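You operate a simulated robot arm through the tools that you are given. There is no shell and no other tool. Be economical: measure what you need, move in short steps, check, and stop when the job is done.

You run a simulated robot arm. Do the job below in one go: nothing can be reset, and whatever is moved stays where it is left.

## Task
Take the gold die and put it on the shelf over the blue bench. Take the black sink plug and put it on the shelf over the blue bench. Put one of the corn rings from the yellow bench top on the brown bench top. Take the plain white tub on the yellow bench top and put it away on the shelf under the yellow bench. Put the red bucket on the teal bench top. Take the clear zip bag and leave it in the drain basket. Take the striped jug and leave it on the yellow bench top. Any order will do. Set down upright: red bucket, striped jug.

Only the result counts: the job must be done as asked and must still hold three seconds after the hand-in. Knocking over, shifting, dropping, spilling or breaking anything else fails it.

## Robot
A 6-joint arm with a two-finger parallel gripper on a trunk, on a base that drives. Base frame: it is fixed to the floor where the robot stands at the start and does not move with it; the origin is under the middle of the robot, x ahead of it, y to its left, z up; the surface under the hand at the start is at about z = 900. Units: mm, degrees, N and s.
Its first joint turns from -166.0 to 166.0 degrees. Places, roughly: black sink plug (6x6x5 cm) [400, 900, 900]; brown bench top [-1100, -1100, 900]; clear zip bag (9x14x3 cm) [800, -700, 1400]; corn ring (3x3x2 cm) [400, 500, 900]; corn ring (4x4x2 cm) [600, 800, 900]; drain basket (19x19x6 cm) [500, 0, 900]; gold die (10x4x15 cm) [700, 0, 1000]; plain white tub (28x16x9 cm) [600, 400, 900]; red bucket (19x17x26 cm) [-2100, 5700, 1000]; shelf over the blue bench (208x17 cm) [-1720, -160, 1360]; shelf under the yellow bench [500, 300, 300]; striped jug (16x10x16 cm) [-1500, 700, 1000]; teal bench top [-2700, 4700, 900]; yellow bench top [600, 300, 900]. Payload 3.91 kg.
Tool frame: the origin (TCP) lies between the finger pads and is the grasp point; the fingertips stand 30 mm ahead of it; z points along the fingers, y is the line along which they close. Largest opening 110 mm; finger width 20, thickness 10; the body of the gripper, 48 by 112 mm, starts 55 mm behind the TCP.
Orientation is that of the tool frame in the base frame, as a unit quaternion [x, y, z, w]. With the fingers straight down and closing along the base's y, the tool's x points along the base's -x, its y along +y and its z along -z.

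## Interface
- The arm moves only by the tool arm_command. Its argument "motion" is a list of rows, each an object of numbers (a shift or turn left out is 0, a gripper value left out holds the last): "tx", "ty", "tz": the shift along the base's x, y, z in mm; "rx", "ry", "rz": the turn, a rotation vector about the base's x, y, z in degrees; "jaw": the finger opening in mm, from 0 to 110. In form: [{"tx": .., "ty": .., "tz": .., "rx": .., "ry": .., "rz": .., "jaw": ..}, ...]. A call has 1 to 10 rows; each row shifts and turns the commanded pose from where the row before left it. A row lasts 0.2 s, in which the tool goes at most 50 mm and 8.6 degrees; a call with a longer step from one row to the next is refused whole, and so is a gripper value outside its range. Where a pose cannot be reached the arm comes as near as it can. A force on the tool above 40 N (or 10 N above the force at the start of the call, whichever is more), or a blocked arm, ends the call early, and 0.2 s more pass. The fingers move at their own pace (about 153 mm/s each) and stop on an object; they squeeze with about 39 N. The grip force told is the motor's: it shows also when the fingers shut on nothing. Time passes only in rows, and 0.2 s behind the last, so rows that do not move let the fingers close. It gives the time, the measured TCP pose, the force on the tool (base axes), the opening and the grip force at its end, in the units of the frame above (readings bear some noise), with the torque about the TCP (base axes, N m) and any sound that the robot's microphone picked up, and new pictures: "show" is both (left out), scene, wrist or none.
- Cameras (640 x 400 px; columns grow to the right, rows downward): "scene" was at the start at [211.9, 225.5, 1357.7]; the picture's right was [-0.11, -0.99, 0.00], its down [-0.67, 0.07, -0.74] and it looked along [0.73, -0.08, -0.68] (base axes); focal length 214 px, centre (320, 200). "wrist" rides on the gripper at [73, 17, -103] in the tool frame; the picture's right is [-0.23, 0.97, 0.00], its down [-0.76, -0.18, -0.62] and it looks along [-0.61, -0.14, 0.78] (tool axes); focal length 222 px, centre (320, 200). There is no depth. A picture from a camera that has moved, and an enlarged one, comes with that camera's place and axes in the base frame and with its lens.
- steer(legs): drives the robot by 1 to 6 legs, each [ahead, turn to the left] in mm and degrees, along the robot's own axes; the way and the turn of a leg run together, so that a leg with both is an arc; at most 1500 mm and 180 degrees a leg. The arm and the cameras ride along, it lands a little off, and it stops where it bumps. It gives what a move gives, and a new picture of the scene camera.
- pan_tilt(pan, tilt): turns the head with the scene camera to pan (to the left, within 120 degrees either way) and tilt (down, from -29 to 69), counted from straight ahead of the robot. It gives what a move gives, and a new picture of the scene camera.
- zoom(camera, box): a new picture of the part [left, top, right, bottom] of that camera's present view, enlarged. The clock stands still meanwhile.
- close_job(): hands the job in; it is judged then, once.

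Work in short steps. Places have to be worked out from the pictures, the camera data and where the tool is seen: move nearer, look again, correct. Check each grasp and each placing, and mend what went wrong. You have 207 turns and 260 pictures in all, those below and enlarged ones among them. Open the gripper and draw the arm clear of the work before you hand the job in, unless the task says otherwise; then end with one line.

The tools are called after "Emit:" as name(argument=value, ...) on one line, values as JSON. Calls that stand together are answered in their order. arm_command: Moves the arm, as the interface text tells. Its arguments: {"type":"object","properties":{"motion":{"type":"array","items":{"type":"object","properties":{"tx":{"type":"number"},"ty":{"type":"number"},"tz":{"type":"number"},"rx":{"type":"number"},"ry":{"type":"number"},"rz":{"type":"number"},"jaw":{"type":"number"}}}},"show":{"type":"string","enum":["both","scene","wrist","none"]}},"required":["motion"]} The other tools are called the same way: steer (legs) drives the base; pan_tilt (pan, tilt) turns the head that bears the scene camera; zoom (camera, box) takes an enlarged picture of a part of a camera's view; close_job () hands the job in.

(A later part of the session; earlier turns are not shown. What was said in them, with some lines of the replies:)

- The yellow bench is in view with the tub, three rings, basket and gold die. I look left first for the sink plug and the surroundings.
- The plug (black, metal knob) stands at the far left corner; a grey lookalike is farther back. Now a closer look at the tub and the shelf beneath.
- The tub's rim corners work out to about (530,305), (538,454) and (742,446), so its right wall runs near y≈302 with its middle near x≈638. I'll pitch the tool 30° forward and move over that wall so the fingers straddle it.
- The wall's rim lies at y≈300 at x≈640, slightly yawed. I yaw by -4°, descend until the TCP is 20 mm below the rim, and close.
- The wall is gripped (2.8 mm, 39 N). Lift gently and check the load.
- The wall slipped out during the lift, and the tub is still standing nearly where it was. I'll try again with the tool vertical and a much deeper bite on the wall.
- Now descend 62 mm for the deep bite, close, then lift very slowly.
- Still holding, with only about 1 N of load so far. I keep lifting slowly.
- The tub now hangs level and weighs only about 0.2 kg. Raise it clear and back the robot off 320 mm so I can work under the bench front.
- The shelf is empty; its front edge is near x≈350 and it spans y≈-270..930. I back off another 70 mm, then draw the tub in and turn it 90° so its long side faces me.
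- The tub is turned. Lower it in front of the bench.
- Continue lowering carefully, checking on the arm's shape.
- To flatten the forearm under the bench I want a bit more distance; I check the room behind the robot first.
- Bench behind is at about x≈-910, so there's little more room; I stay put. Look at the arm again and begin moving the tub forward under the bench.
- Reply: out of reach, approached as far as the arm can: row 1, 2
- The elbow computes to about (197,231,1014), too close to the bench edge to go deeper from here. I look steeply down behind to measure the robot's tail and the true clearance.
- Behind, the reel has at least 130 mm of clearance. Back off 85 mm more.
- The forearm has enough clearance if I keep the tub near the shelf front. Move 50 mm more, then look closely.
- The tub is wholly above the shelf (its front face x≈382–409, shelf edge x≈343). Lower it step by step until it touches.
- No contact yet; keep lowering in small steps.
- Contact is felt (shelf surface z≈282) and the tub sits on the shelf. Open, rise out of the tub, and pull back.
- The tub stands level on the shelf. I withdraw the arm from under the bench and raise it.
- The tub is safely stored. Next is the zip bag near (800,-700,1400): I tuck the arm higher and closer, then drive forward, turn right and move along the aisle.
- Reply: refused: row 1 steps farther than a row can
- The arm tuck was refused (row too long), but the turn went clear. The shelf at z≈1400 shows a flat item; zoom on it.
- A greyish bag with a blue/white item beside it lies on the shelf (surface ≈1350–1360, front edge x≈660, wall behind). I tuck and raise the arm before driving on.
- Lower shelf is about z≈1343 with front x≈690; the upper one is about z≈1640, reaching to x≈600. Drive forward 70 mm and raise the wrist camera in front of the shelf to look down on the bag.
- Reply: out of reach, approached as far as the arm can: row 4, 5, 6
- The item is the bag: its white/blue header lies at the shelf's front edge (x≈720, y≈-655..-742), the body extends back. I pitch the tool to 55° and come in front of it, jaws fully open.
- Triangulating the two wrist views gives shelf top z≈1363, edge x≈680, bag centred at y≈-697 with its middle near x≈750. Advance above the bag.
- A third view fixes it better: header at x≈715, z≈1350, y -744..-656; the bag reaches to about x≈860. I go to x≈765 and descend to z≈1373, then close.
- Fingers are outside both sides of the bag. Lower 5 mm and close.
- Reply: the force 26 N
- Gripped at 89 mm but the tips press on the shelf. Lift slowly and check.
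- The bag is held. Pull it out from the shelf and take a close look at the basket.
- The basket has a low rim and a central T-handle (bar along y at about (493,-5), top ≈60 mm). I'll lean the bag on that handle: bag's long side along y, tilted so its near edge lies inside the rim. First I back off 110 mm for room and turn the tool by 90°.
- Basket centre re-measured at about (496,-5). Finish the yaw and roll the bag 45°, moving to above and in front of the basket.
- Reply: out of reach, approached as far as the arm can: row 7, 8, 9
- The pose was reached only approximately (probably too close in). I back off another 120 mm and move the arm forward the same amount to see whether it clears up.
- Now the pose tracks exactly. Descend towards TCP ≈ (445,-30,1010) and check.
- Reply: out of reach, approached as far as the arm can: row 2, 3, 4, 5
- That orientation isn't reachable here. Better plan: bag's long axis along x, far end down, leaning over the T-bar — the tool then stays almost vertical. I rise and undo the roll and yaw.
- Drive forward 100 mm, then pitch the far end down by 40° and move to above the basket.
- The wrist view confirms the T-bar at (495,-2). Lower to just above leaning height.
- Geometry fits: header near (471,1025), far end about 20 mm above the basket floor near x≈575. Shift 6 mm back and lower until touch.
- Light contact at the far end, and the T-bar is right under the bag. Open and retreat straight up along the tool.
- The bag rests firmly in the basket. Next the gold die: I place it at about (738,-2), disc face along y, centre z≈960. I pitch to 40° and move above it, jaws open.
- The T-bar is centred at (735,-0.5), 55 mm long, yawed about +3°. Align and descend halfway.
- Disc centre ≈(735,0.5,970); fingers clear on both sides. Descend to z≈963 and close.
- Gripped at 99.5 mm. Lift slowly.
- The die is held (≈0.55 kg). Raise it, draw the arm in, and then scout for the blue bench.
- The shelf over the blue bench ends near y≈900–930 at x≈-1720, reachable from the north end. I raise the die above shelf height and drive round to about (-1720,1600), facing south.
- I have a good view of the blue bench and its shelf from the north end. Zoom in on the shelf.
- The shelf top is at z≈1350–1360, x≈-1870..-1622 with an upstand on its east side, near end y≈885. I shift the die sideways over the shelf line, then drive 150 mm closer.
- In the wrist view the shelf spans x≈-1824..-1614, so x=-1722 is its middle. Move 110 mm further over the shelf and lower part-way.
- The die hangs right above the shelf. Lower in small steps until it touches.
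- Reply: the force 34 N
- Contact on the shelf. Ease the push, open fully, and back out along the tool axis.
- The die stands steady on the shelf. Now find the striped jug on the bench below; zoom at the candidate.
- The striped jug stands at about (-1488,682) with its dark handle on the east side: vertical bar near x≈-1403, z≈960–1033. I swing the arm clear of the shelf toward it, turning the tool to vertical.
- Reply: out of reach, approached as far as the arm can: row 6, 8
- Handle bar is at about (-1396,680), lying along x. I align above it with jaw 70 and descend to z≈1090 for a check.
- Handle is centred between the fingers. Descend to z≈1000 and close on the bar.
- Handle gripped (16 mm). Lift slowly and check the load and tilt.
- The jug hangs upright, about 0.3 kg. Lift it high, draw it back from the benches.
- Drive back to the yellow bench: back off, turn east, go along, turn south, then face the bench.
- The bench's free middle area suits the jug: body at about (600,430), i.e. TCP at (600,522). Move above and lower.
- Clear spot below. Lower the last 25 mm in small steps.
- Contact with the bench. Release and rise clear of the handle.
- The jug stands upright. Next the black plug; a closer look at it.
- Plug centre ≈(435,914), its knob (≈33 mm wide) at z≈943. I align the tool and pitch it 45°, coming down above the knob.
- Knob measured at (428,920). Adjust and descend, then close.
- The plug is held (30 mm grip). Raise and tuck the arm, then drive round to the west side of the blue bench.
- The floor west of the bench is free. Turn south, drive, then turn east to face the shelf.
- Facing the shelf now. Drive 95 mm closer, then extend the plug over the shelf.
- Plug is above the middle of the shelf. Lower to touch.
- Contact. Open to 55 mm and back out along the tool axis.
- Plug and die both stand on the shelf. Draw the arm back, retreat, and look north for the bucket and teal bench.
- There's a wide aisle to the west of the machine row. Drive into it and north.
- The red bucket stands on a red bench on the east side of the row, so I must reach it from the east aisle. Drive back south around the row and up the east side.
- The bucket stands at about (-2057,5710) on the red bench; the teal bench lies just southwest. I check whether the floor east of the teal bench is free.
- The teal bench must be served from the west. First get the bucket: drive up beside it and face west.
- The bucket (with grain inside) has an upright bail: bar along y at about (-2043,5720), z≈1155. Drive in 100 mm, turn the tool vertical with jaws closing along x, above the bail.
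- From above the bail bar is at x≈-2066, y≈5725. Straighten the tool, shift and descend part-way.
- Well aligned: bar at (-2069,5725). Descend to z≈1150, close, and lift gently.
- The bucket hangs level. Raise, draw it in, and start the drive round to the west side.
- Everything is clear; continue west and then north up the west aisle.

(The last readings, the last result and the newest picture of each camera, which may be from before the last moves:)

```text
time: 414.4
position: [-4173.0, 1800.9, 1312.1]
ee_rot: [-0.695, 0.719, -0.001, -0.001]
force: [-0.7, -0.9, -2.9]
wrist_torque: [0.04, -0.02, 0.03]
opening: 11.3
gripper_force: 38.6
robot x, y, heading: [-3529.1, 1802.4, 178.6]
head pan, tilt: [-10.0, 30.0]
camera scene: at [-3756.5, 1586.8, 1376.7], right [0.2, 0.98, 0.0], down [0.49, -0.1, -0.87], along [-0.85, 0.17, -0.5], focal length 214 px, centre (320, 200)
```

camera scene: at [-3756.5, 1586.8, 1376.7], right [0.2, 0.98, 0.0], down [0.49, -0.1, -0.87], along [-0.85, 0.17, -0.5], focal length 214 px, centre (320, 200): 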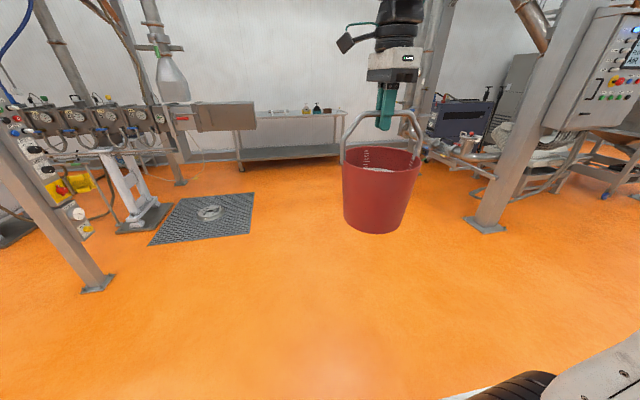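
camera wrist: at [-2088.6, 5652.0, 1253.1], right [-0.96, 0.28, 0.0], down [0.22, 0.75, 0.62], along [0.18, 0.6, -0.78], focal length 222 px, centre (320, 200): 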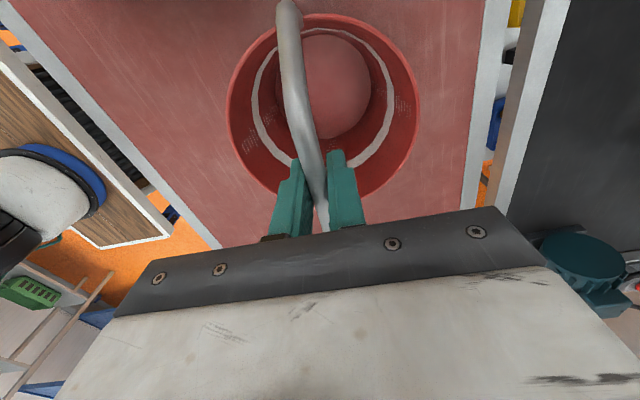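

Turn north and drive to beside the teal bench.

Emit:
steer(legs=[[0, -88.6], [1500, 0], [1350, 0]])

Emit:
pan_tilt(pan=-75, tilt=35)

```text
time: 432.1
position: [-3614.1, 5314.7, 1312.0]
ee_rot: [-0.006, 1.0, 0.001, -0.001]
force: [-0.4, -0.1, -2.6]
wrist_torque: [0.0, 0.0, -0.01]
opening: 11.1
gripper_force: 39.3
robot x, y, heading: [-3585.8, 4674.1, 91.0]
head pan, tilt: [-10.0, 30.0]
camera scene: at [-3811.0, 4887.7, 1376.7], right [0.99, -0.16, 0.0], down [-0.08, -0.49, -0.87], along [0.13, 0.86, -0.5], focal length 214 px, centre (320, 200)
```

scene: 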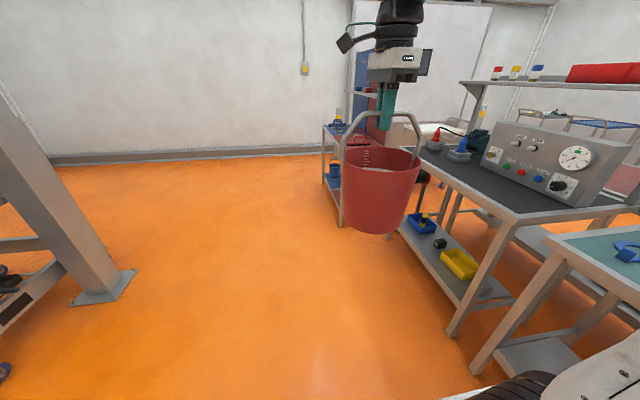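

```text
time: 433.4
position: [-3614.0, 5314.8, 1311.5]
ee_rot: [-0.007, 1.0, 0.0, -0.001]
force: [0.5, -0.5, -2.3]
wrist_torque: [0.01, -0.01, 0.01]
opening: 11.3
gripper_force: 39.3
robot x, y, heading: [-3586.6, 4678.0, 91.3]
head pan, tilt: [-75.0, 35.0]
camera scene: at [-3740.4, 4822.7, 1369.0], right [0.28, -0.96, 0.0], down [-0.55, -0.16, -0.82], along [0.79, 0.23, -0.57], focal length 214 px, centre (320, 200)
```

scene: 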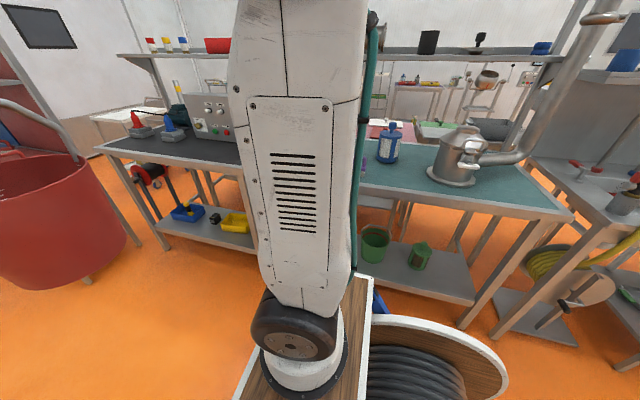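

Turn to face the teal bench.

Emit:
steer(legs=[[0, -91]])

Emit:
pan_tilt(pan=0, tilt=40)

```text
time: 437.7
position: [-2944.4, 4687.0, 1312.3]
ee_rot: [0.711, 0.703, 0.0, -0.001]
force: [0.3, 0.3, -3.1]
wrist_torque: [0.0, 0.0, 0.02]
opening: 11.1
gripper_force: 38.7
robot x, y, heading: [-3580.8, 4673.4, -0.3]
head pan, tilt: [-75.0, 35.0]
camera scene: at [-3434.0, 4821.7, 1369.0], right [-0.97, -0.25, 0.0], down [-0.15, 0.55, -0.82], along [0.21, -0.79, -0.57], focal length 214 px, centre (320, 200)
```

scene: 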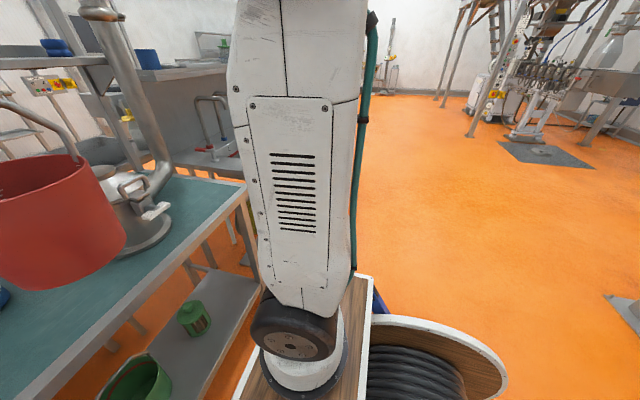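

```text
time: 439.2
position: [-2945.1, 4686.5, 1313.0]
ee_rot: [0.711, 0.704, 0.001, 0.0]
force: [-0.5, 0.2, -3.3]
wrist_torque: [-0.01, 0.01, 0.03]
opening: 11.4
gripper_force: 38.8
robot x, y, heading: [-3582.1, 4674.7, -0.3]
head pan, tilt: [0.0, 40.0]
camera scene: at [-3371.4, 4906.5, 1361.4], right [-0.01, -1.0, 0.0], down [-0.64, 0.0, -0.77], along [0.77, 0.0, -0.64], focal length 214 px, centre (320, 200)
```

scene: 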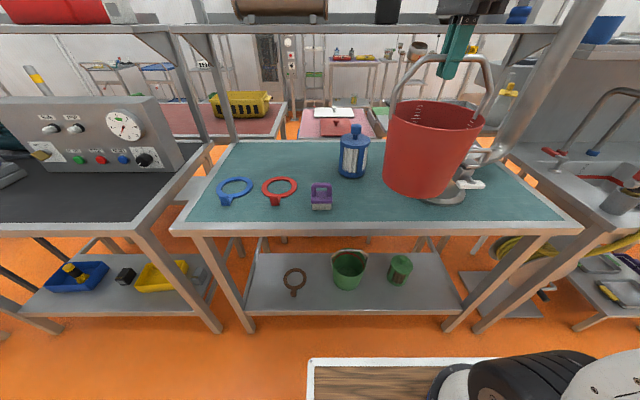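

Free spot on the teal bench: centre (-2828,4706), between brush, bottle and pump. Move the bucket there and lower to 20 mm above.

Emit:
arm_command(motion=[{"tx": 29, "ty": 5}, {"tx": 29, "ty": 5}, {"tx": 29, "ty": 5}, {"tx": 30, "ty": 5}, {"tz": -35}, {"tz": -40}, {"tz": -35}, {"tz": -25}, {}], show="scene")

```text
time: 441.2
position: [-2827.1, 4704.8, 1177.4]
ee_rot: [0.711, 0.703, 0.0, -0.001]
force: [0.2, 0.1, -2.1]
wrist_torque: [0.03, 0.04, 0.01]
opening: 11.2
gripper_force: 38.9
robot x, y, heading: [-3587.5, 4675.9, -0.3]
head pan, tilt: [0.0, 40.0]
camera scene: at [-3371.4, 4906.5, 1361.4], right [0.0, -1.0, 0.0], down [-0.64, 0.0, -0.77], along [0.77, 0.0, -0.64], focal length 214 px, centre (320, 200)
```

scene: 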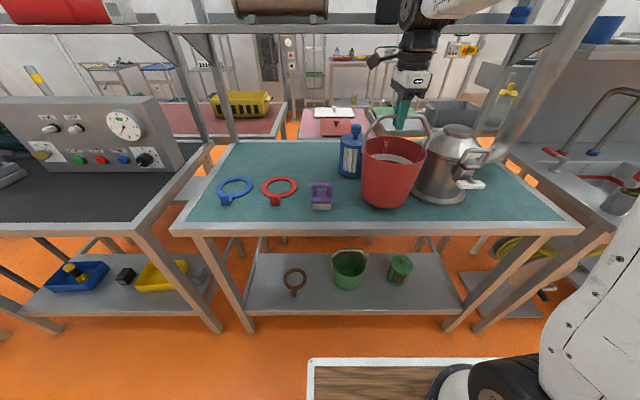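

A little close to the pump; shift 14 mm north and lower to contact.

Emit:
arm_command(motion=[{"ty": 14}, {"tz": -10}, {"tz": -8}, {"tz": -4}, {}], show="none")

Emit:
arm_command(motion=[{"tz": -3}, {"tz": -3}, {}], show="scene")

```text
time: 442.4
position: [-2825.2, 4720.2, 1152.6]
ee_rot: [0.71, 0.704, 0.0, 0.0]
force: [-0.1, 0.3, -3.7]
wrist_torque: [0.03, 0.01, 0.01]
opening: 11.2
gripper_force: 39.1
robot x, y, heading: [-3587.4, 4673.9, -0.4]
head pan, tilt: [0.0, 40.0]
```

```text
time: 443.2
position: [-2826.5, 4721.5, 1150.0]
ee_rot: [0.711, 0.703, 0.003, 0.0]
force: [3.9, 1.7, 15.6]
wrist_torque: [-0.5, -0.03, 0.07]
opening: 11.1
gripper_force: 38.6
robot x, y, heading: [-3588.0, 4674.5, -0.3]
head pan, tilt: [0.0, 40.0]
camera scene: at [-3371.9, 4906.6, 1361.5], right [0.0, -1.0, 0.0], down [-0.64, 0.0, -0.77], along [0.77, 0.0, -0.64], focal length 214 px, centre (320, 200)
```

scene: 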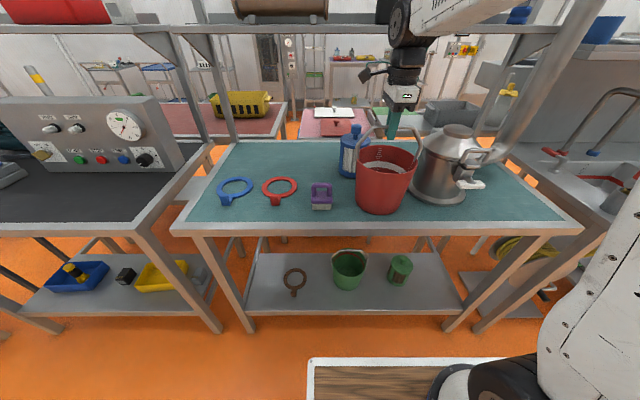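

Contact. Ease, open, and rise off the bail.

Emit:
arm_command(motion=[{"tz": 2}, {"jaw": 60}, {}, {"tz": 25}, {"tz": 40}, {"tz": 45}, {"tx": -40, "tz": 20}, {"tx": -45}, {"tx": -40}], show="none")

Emit:
zoom(camera="scene", box=[300, 100, 500, 230])

```text
time: 445.2
position: [-2951.2, 4719.5, 1279.3]
ee_rot: [0.71, 0.704, 0.0, -0.001]
force: [1.3, 0.0, -0.2]
wrist_torque: [-0.01, 0.07, 0.01]
opening: 60.0
gripper_force: 0.1
robot x, y, heading: [-3590.3, 4676.9, -0.1]
head pan, tilt: [0.0, 40.0]
```

```text
3.08 times, centred on (400, 165) of scene
camera zoom: at [-3370.8, 4906.6, 1361.3], right [0.0, -1.0, 0.0], down [-0.64, 0.0, -0.77], along [0.77, 0.0, -0.64], focal length 660 px, centre (74, 308)
```

zoom: 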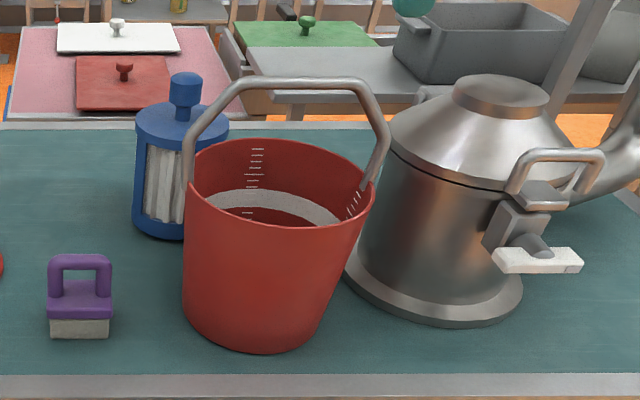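

The bucket stands upright on the teal bench. Now the corn ring: drive back to the yellow bench.

Emit:
steer(legs=[[-150, 0], [0, -90], [1500, 0], [1480, 0], [0, 90]])

```text
time: 468.3
position: [-3026.1, 1785.2, 1280.6]
ee_rot: [0.68, 0.733, 0.001, -0.001]
force: [-0.3, -0.9, -0.9]
wrist_torque: [0.01, 0.04, 0.02]
opening: 59.6
gripper_force: 0.0
robot x, y, heading: [-3652.3, 1683.9, 4.9]
head pan, tilt: [0.0, 40.0]
camera scene: at [-3459.1, 1935.4, 1361.4], right [0.08, -1.0, 0.0], down [-0.64, -0.05, -0.77], along [0.76, 0.06, -0.64], focal length 214 px, centre (320, 200)
```

scene: 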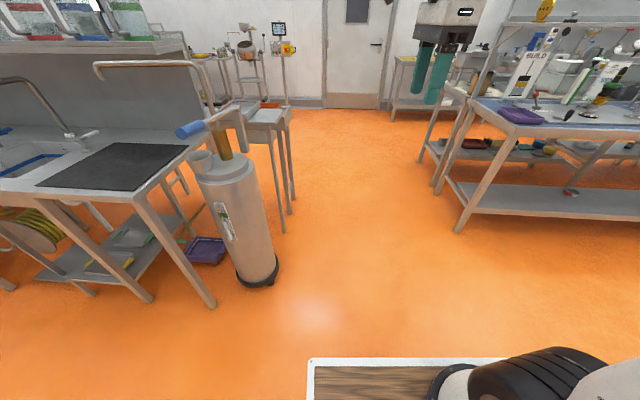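

Straighten heading and drive east, then south, and face the yellow bench.

Emit:
steer(legs=[[0, -7], [1500, 0], [1500, 0], [330, 0], [0, -88]])

```text
time: 488.9
position: [-295.0, 869.9, 1280.9]
ee_rot: [1.0, -0.018, 0.001, 0.0]
force: [-0.4, 0.1, 0.4]
wrist_torque: [0.01, -0.01, 0.02]
opening: 60.0
gripper_force: 0.0
robot x, y, heading: [-325.9, 1503.8, -91.6]
head pan, tilt: [0.0, 40.0]
camera scene: at [-97.9, 1282.9, 1361.4], right [-1.0, 0.03, 0.0], down [0.02, 0.64, -0.77], along [-0.02, -0.77, -0.64], focal length 214 px, centre (320, 200)
```

scene: 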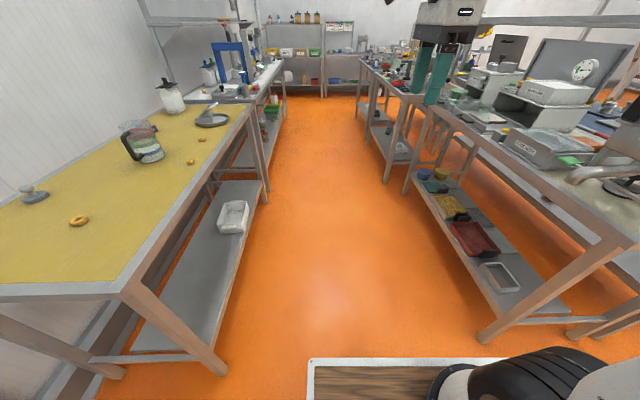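

Emit:
steer(legs=[[1150, 0], [0, 91.6]])

Emit:
pan_tilt(pan=-8, tilt=45)

```text
time: 498.7
position: [272.5, 400.2, 1280.5]
ee_rot: [0.708, 0.707, 0.001, -0.001]
force: [-0.2, 0.7, 0.3]
wrist_torque: [-0.01, -0.01, -0.02]
opening: 60.3
gripper_force: 0.0
robot x, y, heading: [-359.6, 351.0, 0.6]
head pan, tilt: [0.0, 40.0]
camera scene: at [-147.9, 583.0, 1361.4], right [0.0, -1.0, 0.0], down [-0.64, 0.0, -0.77], along [0.77, 0.0, -0.64], focal length 214 px, centre (320, 200)
```

scene: 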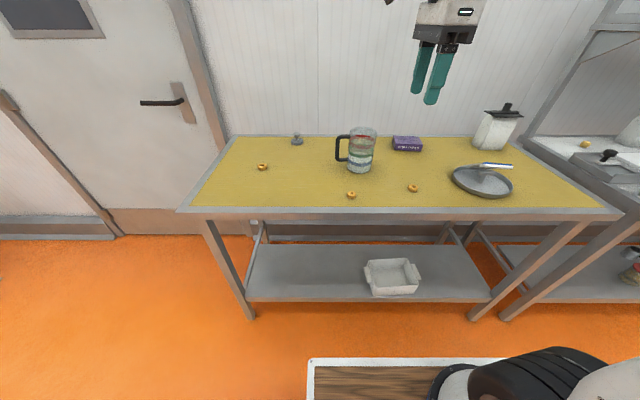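

```text
time: 499.4
position: [272.2, 400.9, 1280.1]
ee_rot: [0.708, 0.706, 0.001, -0.001]
force: [0.0, 0.1, 0.1]
wrist_torque: [-0.02, -0.02, -0.01]
opening: 59.9
gripper_force: 0.1
robot x, y, heading: [-363.9, 349.6, 0.1]
head pan, tilt: [-8.0, 45.0]
camera scene: at [-152.4, 571.7, 1354.2], right [-0.13, -0.99, 0.0], down [-0.7, 0.09, -0.71], along [0.7, -0.09, -0.71], focal length 214 px, centre (320, 200)
```

scene: 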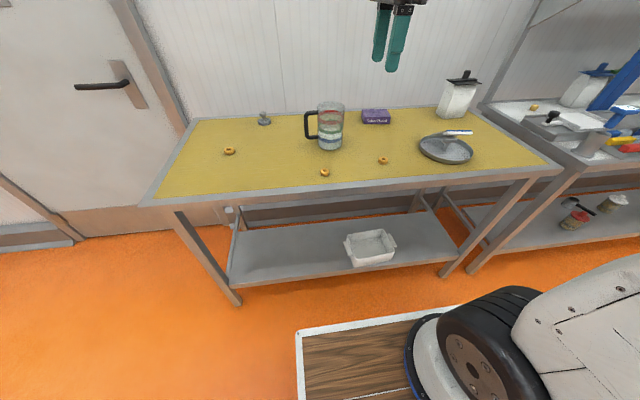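

Ring B is at about (461,262). Move over it and look with the wrist camera.

Emit:
arm_command(motion=[{"tx": 31, "ty": -23}, {"tx": 31, "ty": -23}, {"tx": 31, "ty": -23, "tz": -20}, {"tx": 31, "ty": -23, "tz": -20}, {"tx": 31, "ty": -23, "tz": -25}, {"tx": 32, "ty": -23, "tz": -25}, {"tz": -45}, {"tz": -45}, {"tz": -45}, {}], show="wrist")

```text
time: 501.6
position: [457.4, 260.7, 1052.8]
ee_rot: [0.708, 0.706, 0.001, -0.001]
force: [0.8, 0.2, 0.1]
wrist_torque: [-0.02, 0.02, 0.0]
opening: 60.1
gripper_force: 0.0
robot x, y, heading: [-360.4, 349.2, 0.3]
head pan, tilt: [-8.0, 45.0]
camera wrist: at [474.3, 331.8, 1156.0], right [0.97, -0.23, 0.0], down [-0.18, -0.76, 0.62], along [-0.14, -0.6, -0.78], focal length 222 px, centre (320, 200)
```

wrist: 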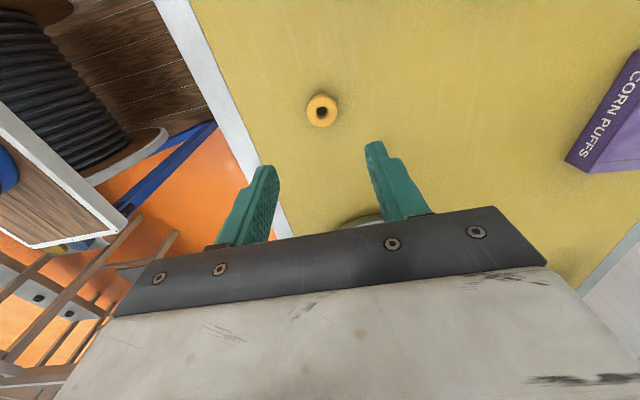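

Ring at (459,262). Descend to z≈935 and close.

Emit:
arm_command(motion=[{"tx": 2, "ty": 1, "tz": -40}, {"tz": -40}, {"tz": -25}, {"tz": -12}, {"jaw": 0}, {}, {}, {"tz": 15}, {"tz": 30}, {}], show="wrist")

```text
time: 503.8
position: [460.5, 261.7, 982.7]
ee_rot: [0.708, 0.706, 0.001, -0.001]
force: [0.2, -0.2, 0.1]
wrist_torque: [0.0, 0.01, 0.0]
opening: 32.0
gripper_force: 11.5
robot x, y, heading: [-363.6, 346.0, 0.5]
head pan, tilt: [-8.0, 45.0]
camera wrist: at [477.1, 333.9, 1085.3], right [0.97, -0.23, 0.0], down [-0.18, -0.76, 0.62], along [-0.14, -0.6, -0.78], focal length 222 px, centre (320, 200)
```

wrist: 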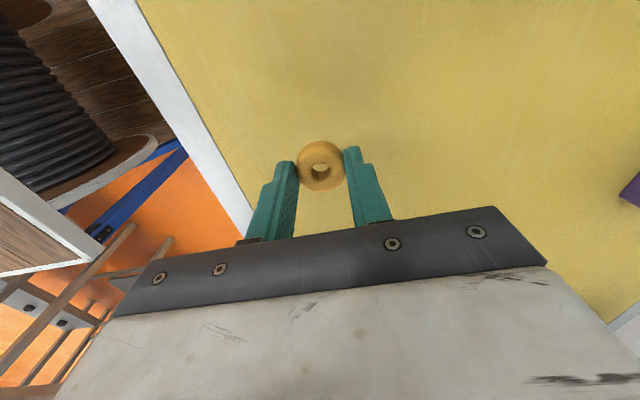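

The ring is held (32 mm). Raise, tuck, and drive to the brown bench.

Emit:
arm_command(motion=[{"tz": 40}, {"tz": 45}, {"tz": 45}, {"tz": 40, "tx": -20}, {"tz": 40, "tx": -25}, {"tz": 40, "tx": -25}, {"tx": -45}, {"tx": -45}, {"tx": -40}], show="none")

Emit:
steer(legs=[[0, -86], [1450, 0], [0, -94]])

Emit:
pan_tilt(pan=0, tilt=40)

```text
time: 505.8
position: [261.0, 263.8, 1232.4]
ee_rot: [0.707, 0.707, -0.001, -0.002]
force: [0.8, 0.3, 0.7]
wrist_torque: [-0.01, 0.06, 0.01]
opening: 32.1
gripper_force: 12.4
robot x, y, heading: [-360.9, 348.6, 0.0]
head pan, tilt: [-8.0, 45.0]
```

```text
time: 521.1
position: [-878.7, -1068.9, 1233.7]
ee_rot: [-0.694, 0.72, 0.0, -0.001]
force: [-0.1, 0.1, -1.1]
wrist_torque: [0.02, -0.04, -0.01]
opening: 31.9
gripper_force: 12.4
robot x, y, heading: [-256.2, -1171.4, 178.2]
head pan, tilt: [-8.0, 45.0]
camera scene: at [-478.3, -1393.4, 1354.1], right [0.17, 0.99, 0.0], down [0.7, -0.12, -0.71], along [-0.7, 0.12, -0.71], focal length 214 px, centre (320, 200)
```

scene: 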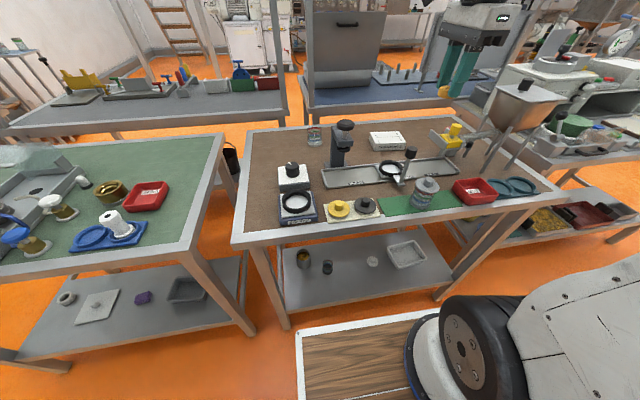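

```text
time: 521.8
position: [-879.2, -1068.7, 1234.0]
ee_rot: [-0.693, 0.721, 0.0, 0.0]
force: [0.3, -1.7, 0.0]
wrist_torque: [0.0, -0.02, 0.01]
opening: 32.0
gripper_force: 11.5
robot x, y, heading: [-262.3, -1174.6, 178.1]
head pan, tilt: [0.0, 40.0]
camera scene: at [-483.1, -1404.5, 1361.4], right [0.03, 1.0, 0.0], down [0.64, -0.02, -0.77], along [-0.77, 0.02, -0.64], focal length 214 px, centre (320, 200)
```

scene: 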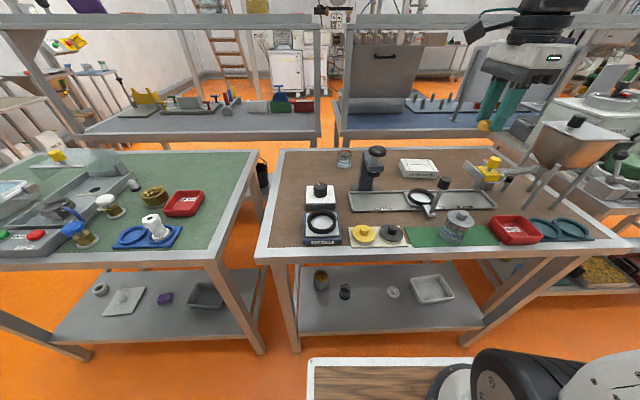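

Emit:
zoom(camera="scene", box=[240, 130, 400, 260])

```text
3.08 times, centred on (320, 195) of scene
camera zoom: at [-483.1, -1404.5, 1361.4], right [0.03, 1.0, 0.0], down [0.64, -0.02, -0.77], along [-0.77, 0.02, -0.64], focal length 660 px, centre (320, 215)
```

zoom: 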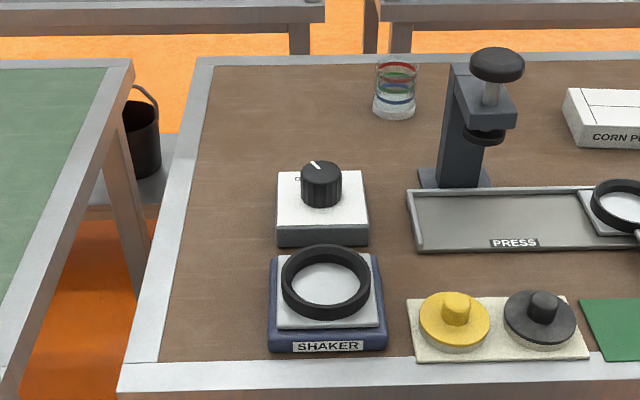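

There's a free brown strip left of the shaker: target (-1000,-1493). Move above and lower.

Emit:
arm_command(motion=[{"tx": -12, "ty": -42}, {"tx": -12, "ty": -42}, {"tx": -12, "ty": -42}, {"tx": -12, "ty": -43}, {"tx": -12, "ty": -43}, {"tx": -12, "ty": -43}, {"tx": -12, "ty": -43}, {"tx": -12, "ty": -43}, {"tx": -12, "ty": -43}, {"tx": -13, "ty": -40}], show="none")

Emit:
arm_command(motion=[{"tz": -45}, {"tz": -45}, {"tz": -45}, {"tz": -45}, {"tz": -40}, {"tz": -30}, {}])

```text
time: 524.0
position: [-999.3, -1495.4, 1232.5]
ee_rot: [-0.694, 0.72, -0.001, -0.003]
force: [0.1, 0.4, -0.9]
wrist_torque: [-0.02, 0.04, 0.0]
opening: 32.0
gripper_force: 12.2
robot x, y, heading: [-259.3, -1175.7, 178.3]
head pan, tilt: [0.0, 40.0]
```

```text
time: 525.5
position: [-1001.6, -1492.2, 981.9]
ee_rot: [-0.694, 0.72, 0.0, 0.0]
force: [0.2, 0.2, -0.9]
wrist_torque: [0.01, -0.01, 0.05]
opening: 31.9
gripper_force: 12.1
robot x, y, heading: [-262.9, -1178.4, 178.2]
head pan, tilt: [0.0, 40.0]
camera scene: at [-483.1, -1404.6, 1361.4], right [0.03, 1.0, 0.0], down [0.64, -0.02, -0.77], along [-0.77, 0.02, -0.64], focal length 214 px, centre (320, 200)
camera wrist: at [-1020.8, -1564.2, 1084.4], right [-0.96, 0.26, 0.0], down [0.21, 0.76, 0.62], along [0.16, 0.6, -0.78], focal length 222 px, centre (320, 200)
```

scene: 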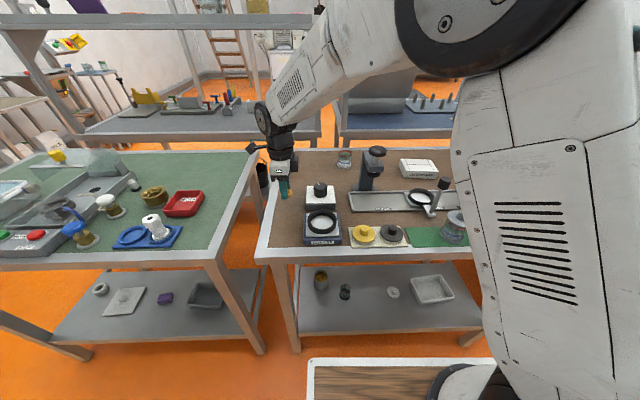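
wrist: 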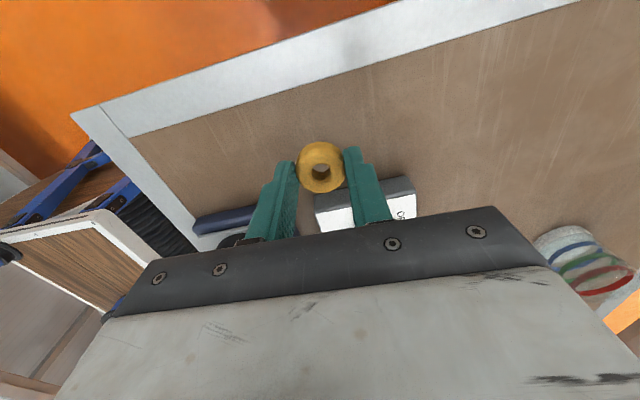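

Clear below. Lower to the surface and release, then rise.

Emit:
arm_command(motion=[{"tz": -25}, {"tz": -14}, {"tz": -4}, {}], show="none")

Emit:
arm_command(motion=[{"tz": -2}, {"jaw": 60}, {}, {"tz": 20}, {"tz": 40}, {"tz": 45}, {"tz": 45}, {"tz": 45}, {}])

```text
time: 526.5
position: [-997.5, -1492.0, 939.3]
ee_rot: [-0.694, 0.72, 0.0, -0.001]
force: [0.6, -0.9, -0.2]
wrist_torque: [-0.01, 0.02, 0.03]
opening: 31.7
gripper_force: 12.5
robot x, y, heading: [-255.5, -1173.7, 178.3]
head pan, tilt: [0.0, 40.0]
```

```text
time: 528.5
position: [-997.4, -1492.8, 1135.0]
ee_rot: [-0.694, 0.72, -0.001, -0.001]
force: [-0.3, -0.2, -0.4]
wrist_torque: [-0.02, -0.04, 0.03]
opening: 60.3
gripper_force: 0.1
robot x, y, heading: [-259.9, -1178.2, 178.3]
head pan, tilt: [0.0, 40.0]
camera scene: at [-483.2, -1404.7, 1361.4], right [0.03, 1.0, 0.0], down [0.64, -0.02, -0.77], along [-0.77, 0.02, -0.64], focal length 214 px, centre (320, 200)
camera wrist: at [-1018.0, -1565.6, 1237.4], right [-0.96, 0.26, 0.0], down [0.21, 0.76, 0.62], along [0.16, 0.6, -0.78], focal length 222 px, centre (320, 200)
```

scene: 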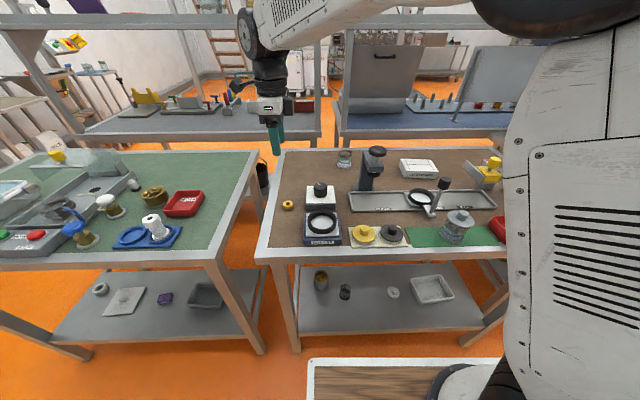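
wrist: 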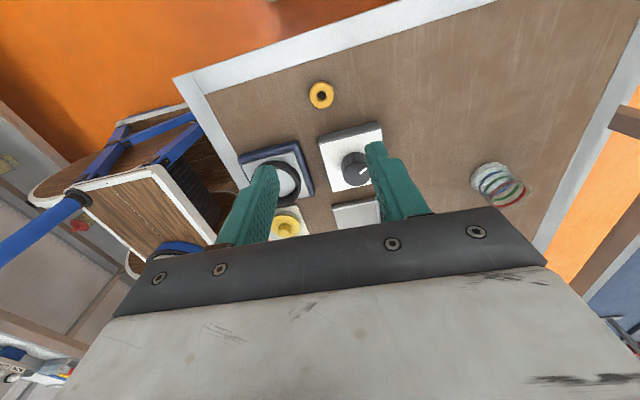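

The ring lies on the brown top. Draw the arm clear of the bench before handing in.

Emit:
arm_command(motion=[{"tz": 45}, {"tz": 45}, {"tx": 30, "ty": 30}, {"tx": 30, "ty": 30}, {"tx": 30, "ty": 30}, {"tx": 30, "ty": 30}, {"tx": 30, "ty": 30}, {"tx": 30, "ty": 30}, {"tx": 20, "ty": 30}], show="none")

Emit:
steer(legs=[[-80, 0]])

```text
time: 530.5
position: [-800.0, -1286.0, 1220.6]
ee_rot: [-0.693, 0.721, 0.0, -0.001]
force: [0.1, 0.2, -0.6]
wrist_torque: [0.01, 0.0, -0.01]
opening: 59.9
gripper_force: 0.2
robot x, y, heading: [-261.2, -1173.6, 178.1]
head pan, tilt: [0.0, 40.0]
```

```text
time: 531.6
position: [-719.6, -1287.4, 1221.8]
ee_rot: [-0.694, 0.72, 0.0, -0.001]
force: [-0.4, 0.8, -0.5]
wrist_torque: [-0.01, 0.0, 0.0]
opening: 60.1
gripper_force: 0.1
robot x, y, heading: [-176.1, -1177.1, 177.9]
head pan, tilt: [0.0, 40.0]
camera scene: at [-402.7, -1406.8, 1361.4], right [0.03, 1.0, 0.0], down [0.64, -0.02, -0.77], along [-0.77, 0.02, -0.64], focal length 214 px, centre (320, 200)
```

scene: 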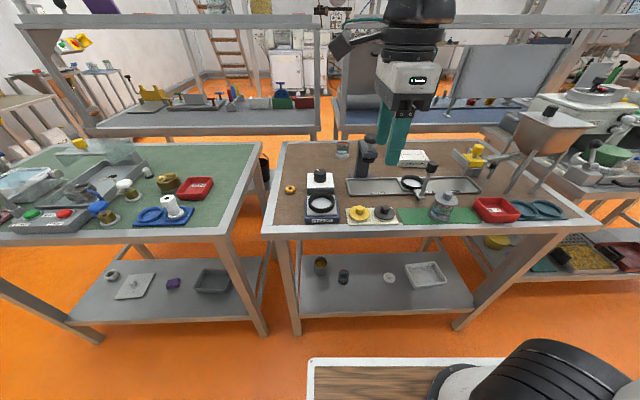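

All seven placements are done, the gripper is open and empty, and the arm is clear. Handing in.

Emit:
close_job()

```text
The job is handed in.
```

All seven items are placed as asked and the job is handed in: the gold die and black plug are on the shelf over the blue bench, one corn ring is on the brown bench, the white tub is on the shelf under the yellow bench, the red bucket stands upright on the teal bench, the zip bag is in the drain basket leaning on its handle, and the striped jug stands upright on the yellow bench.
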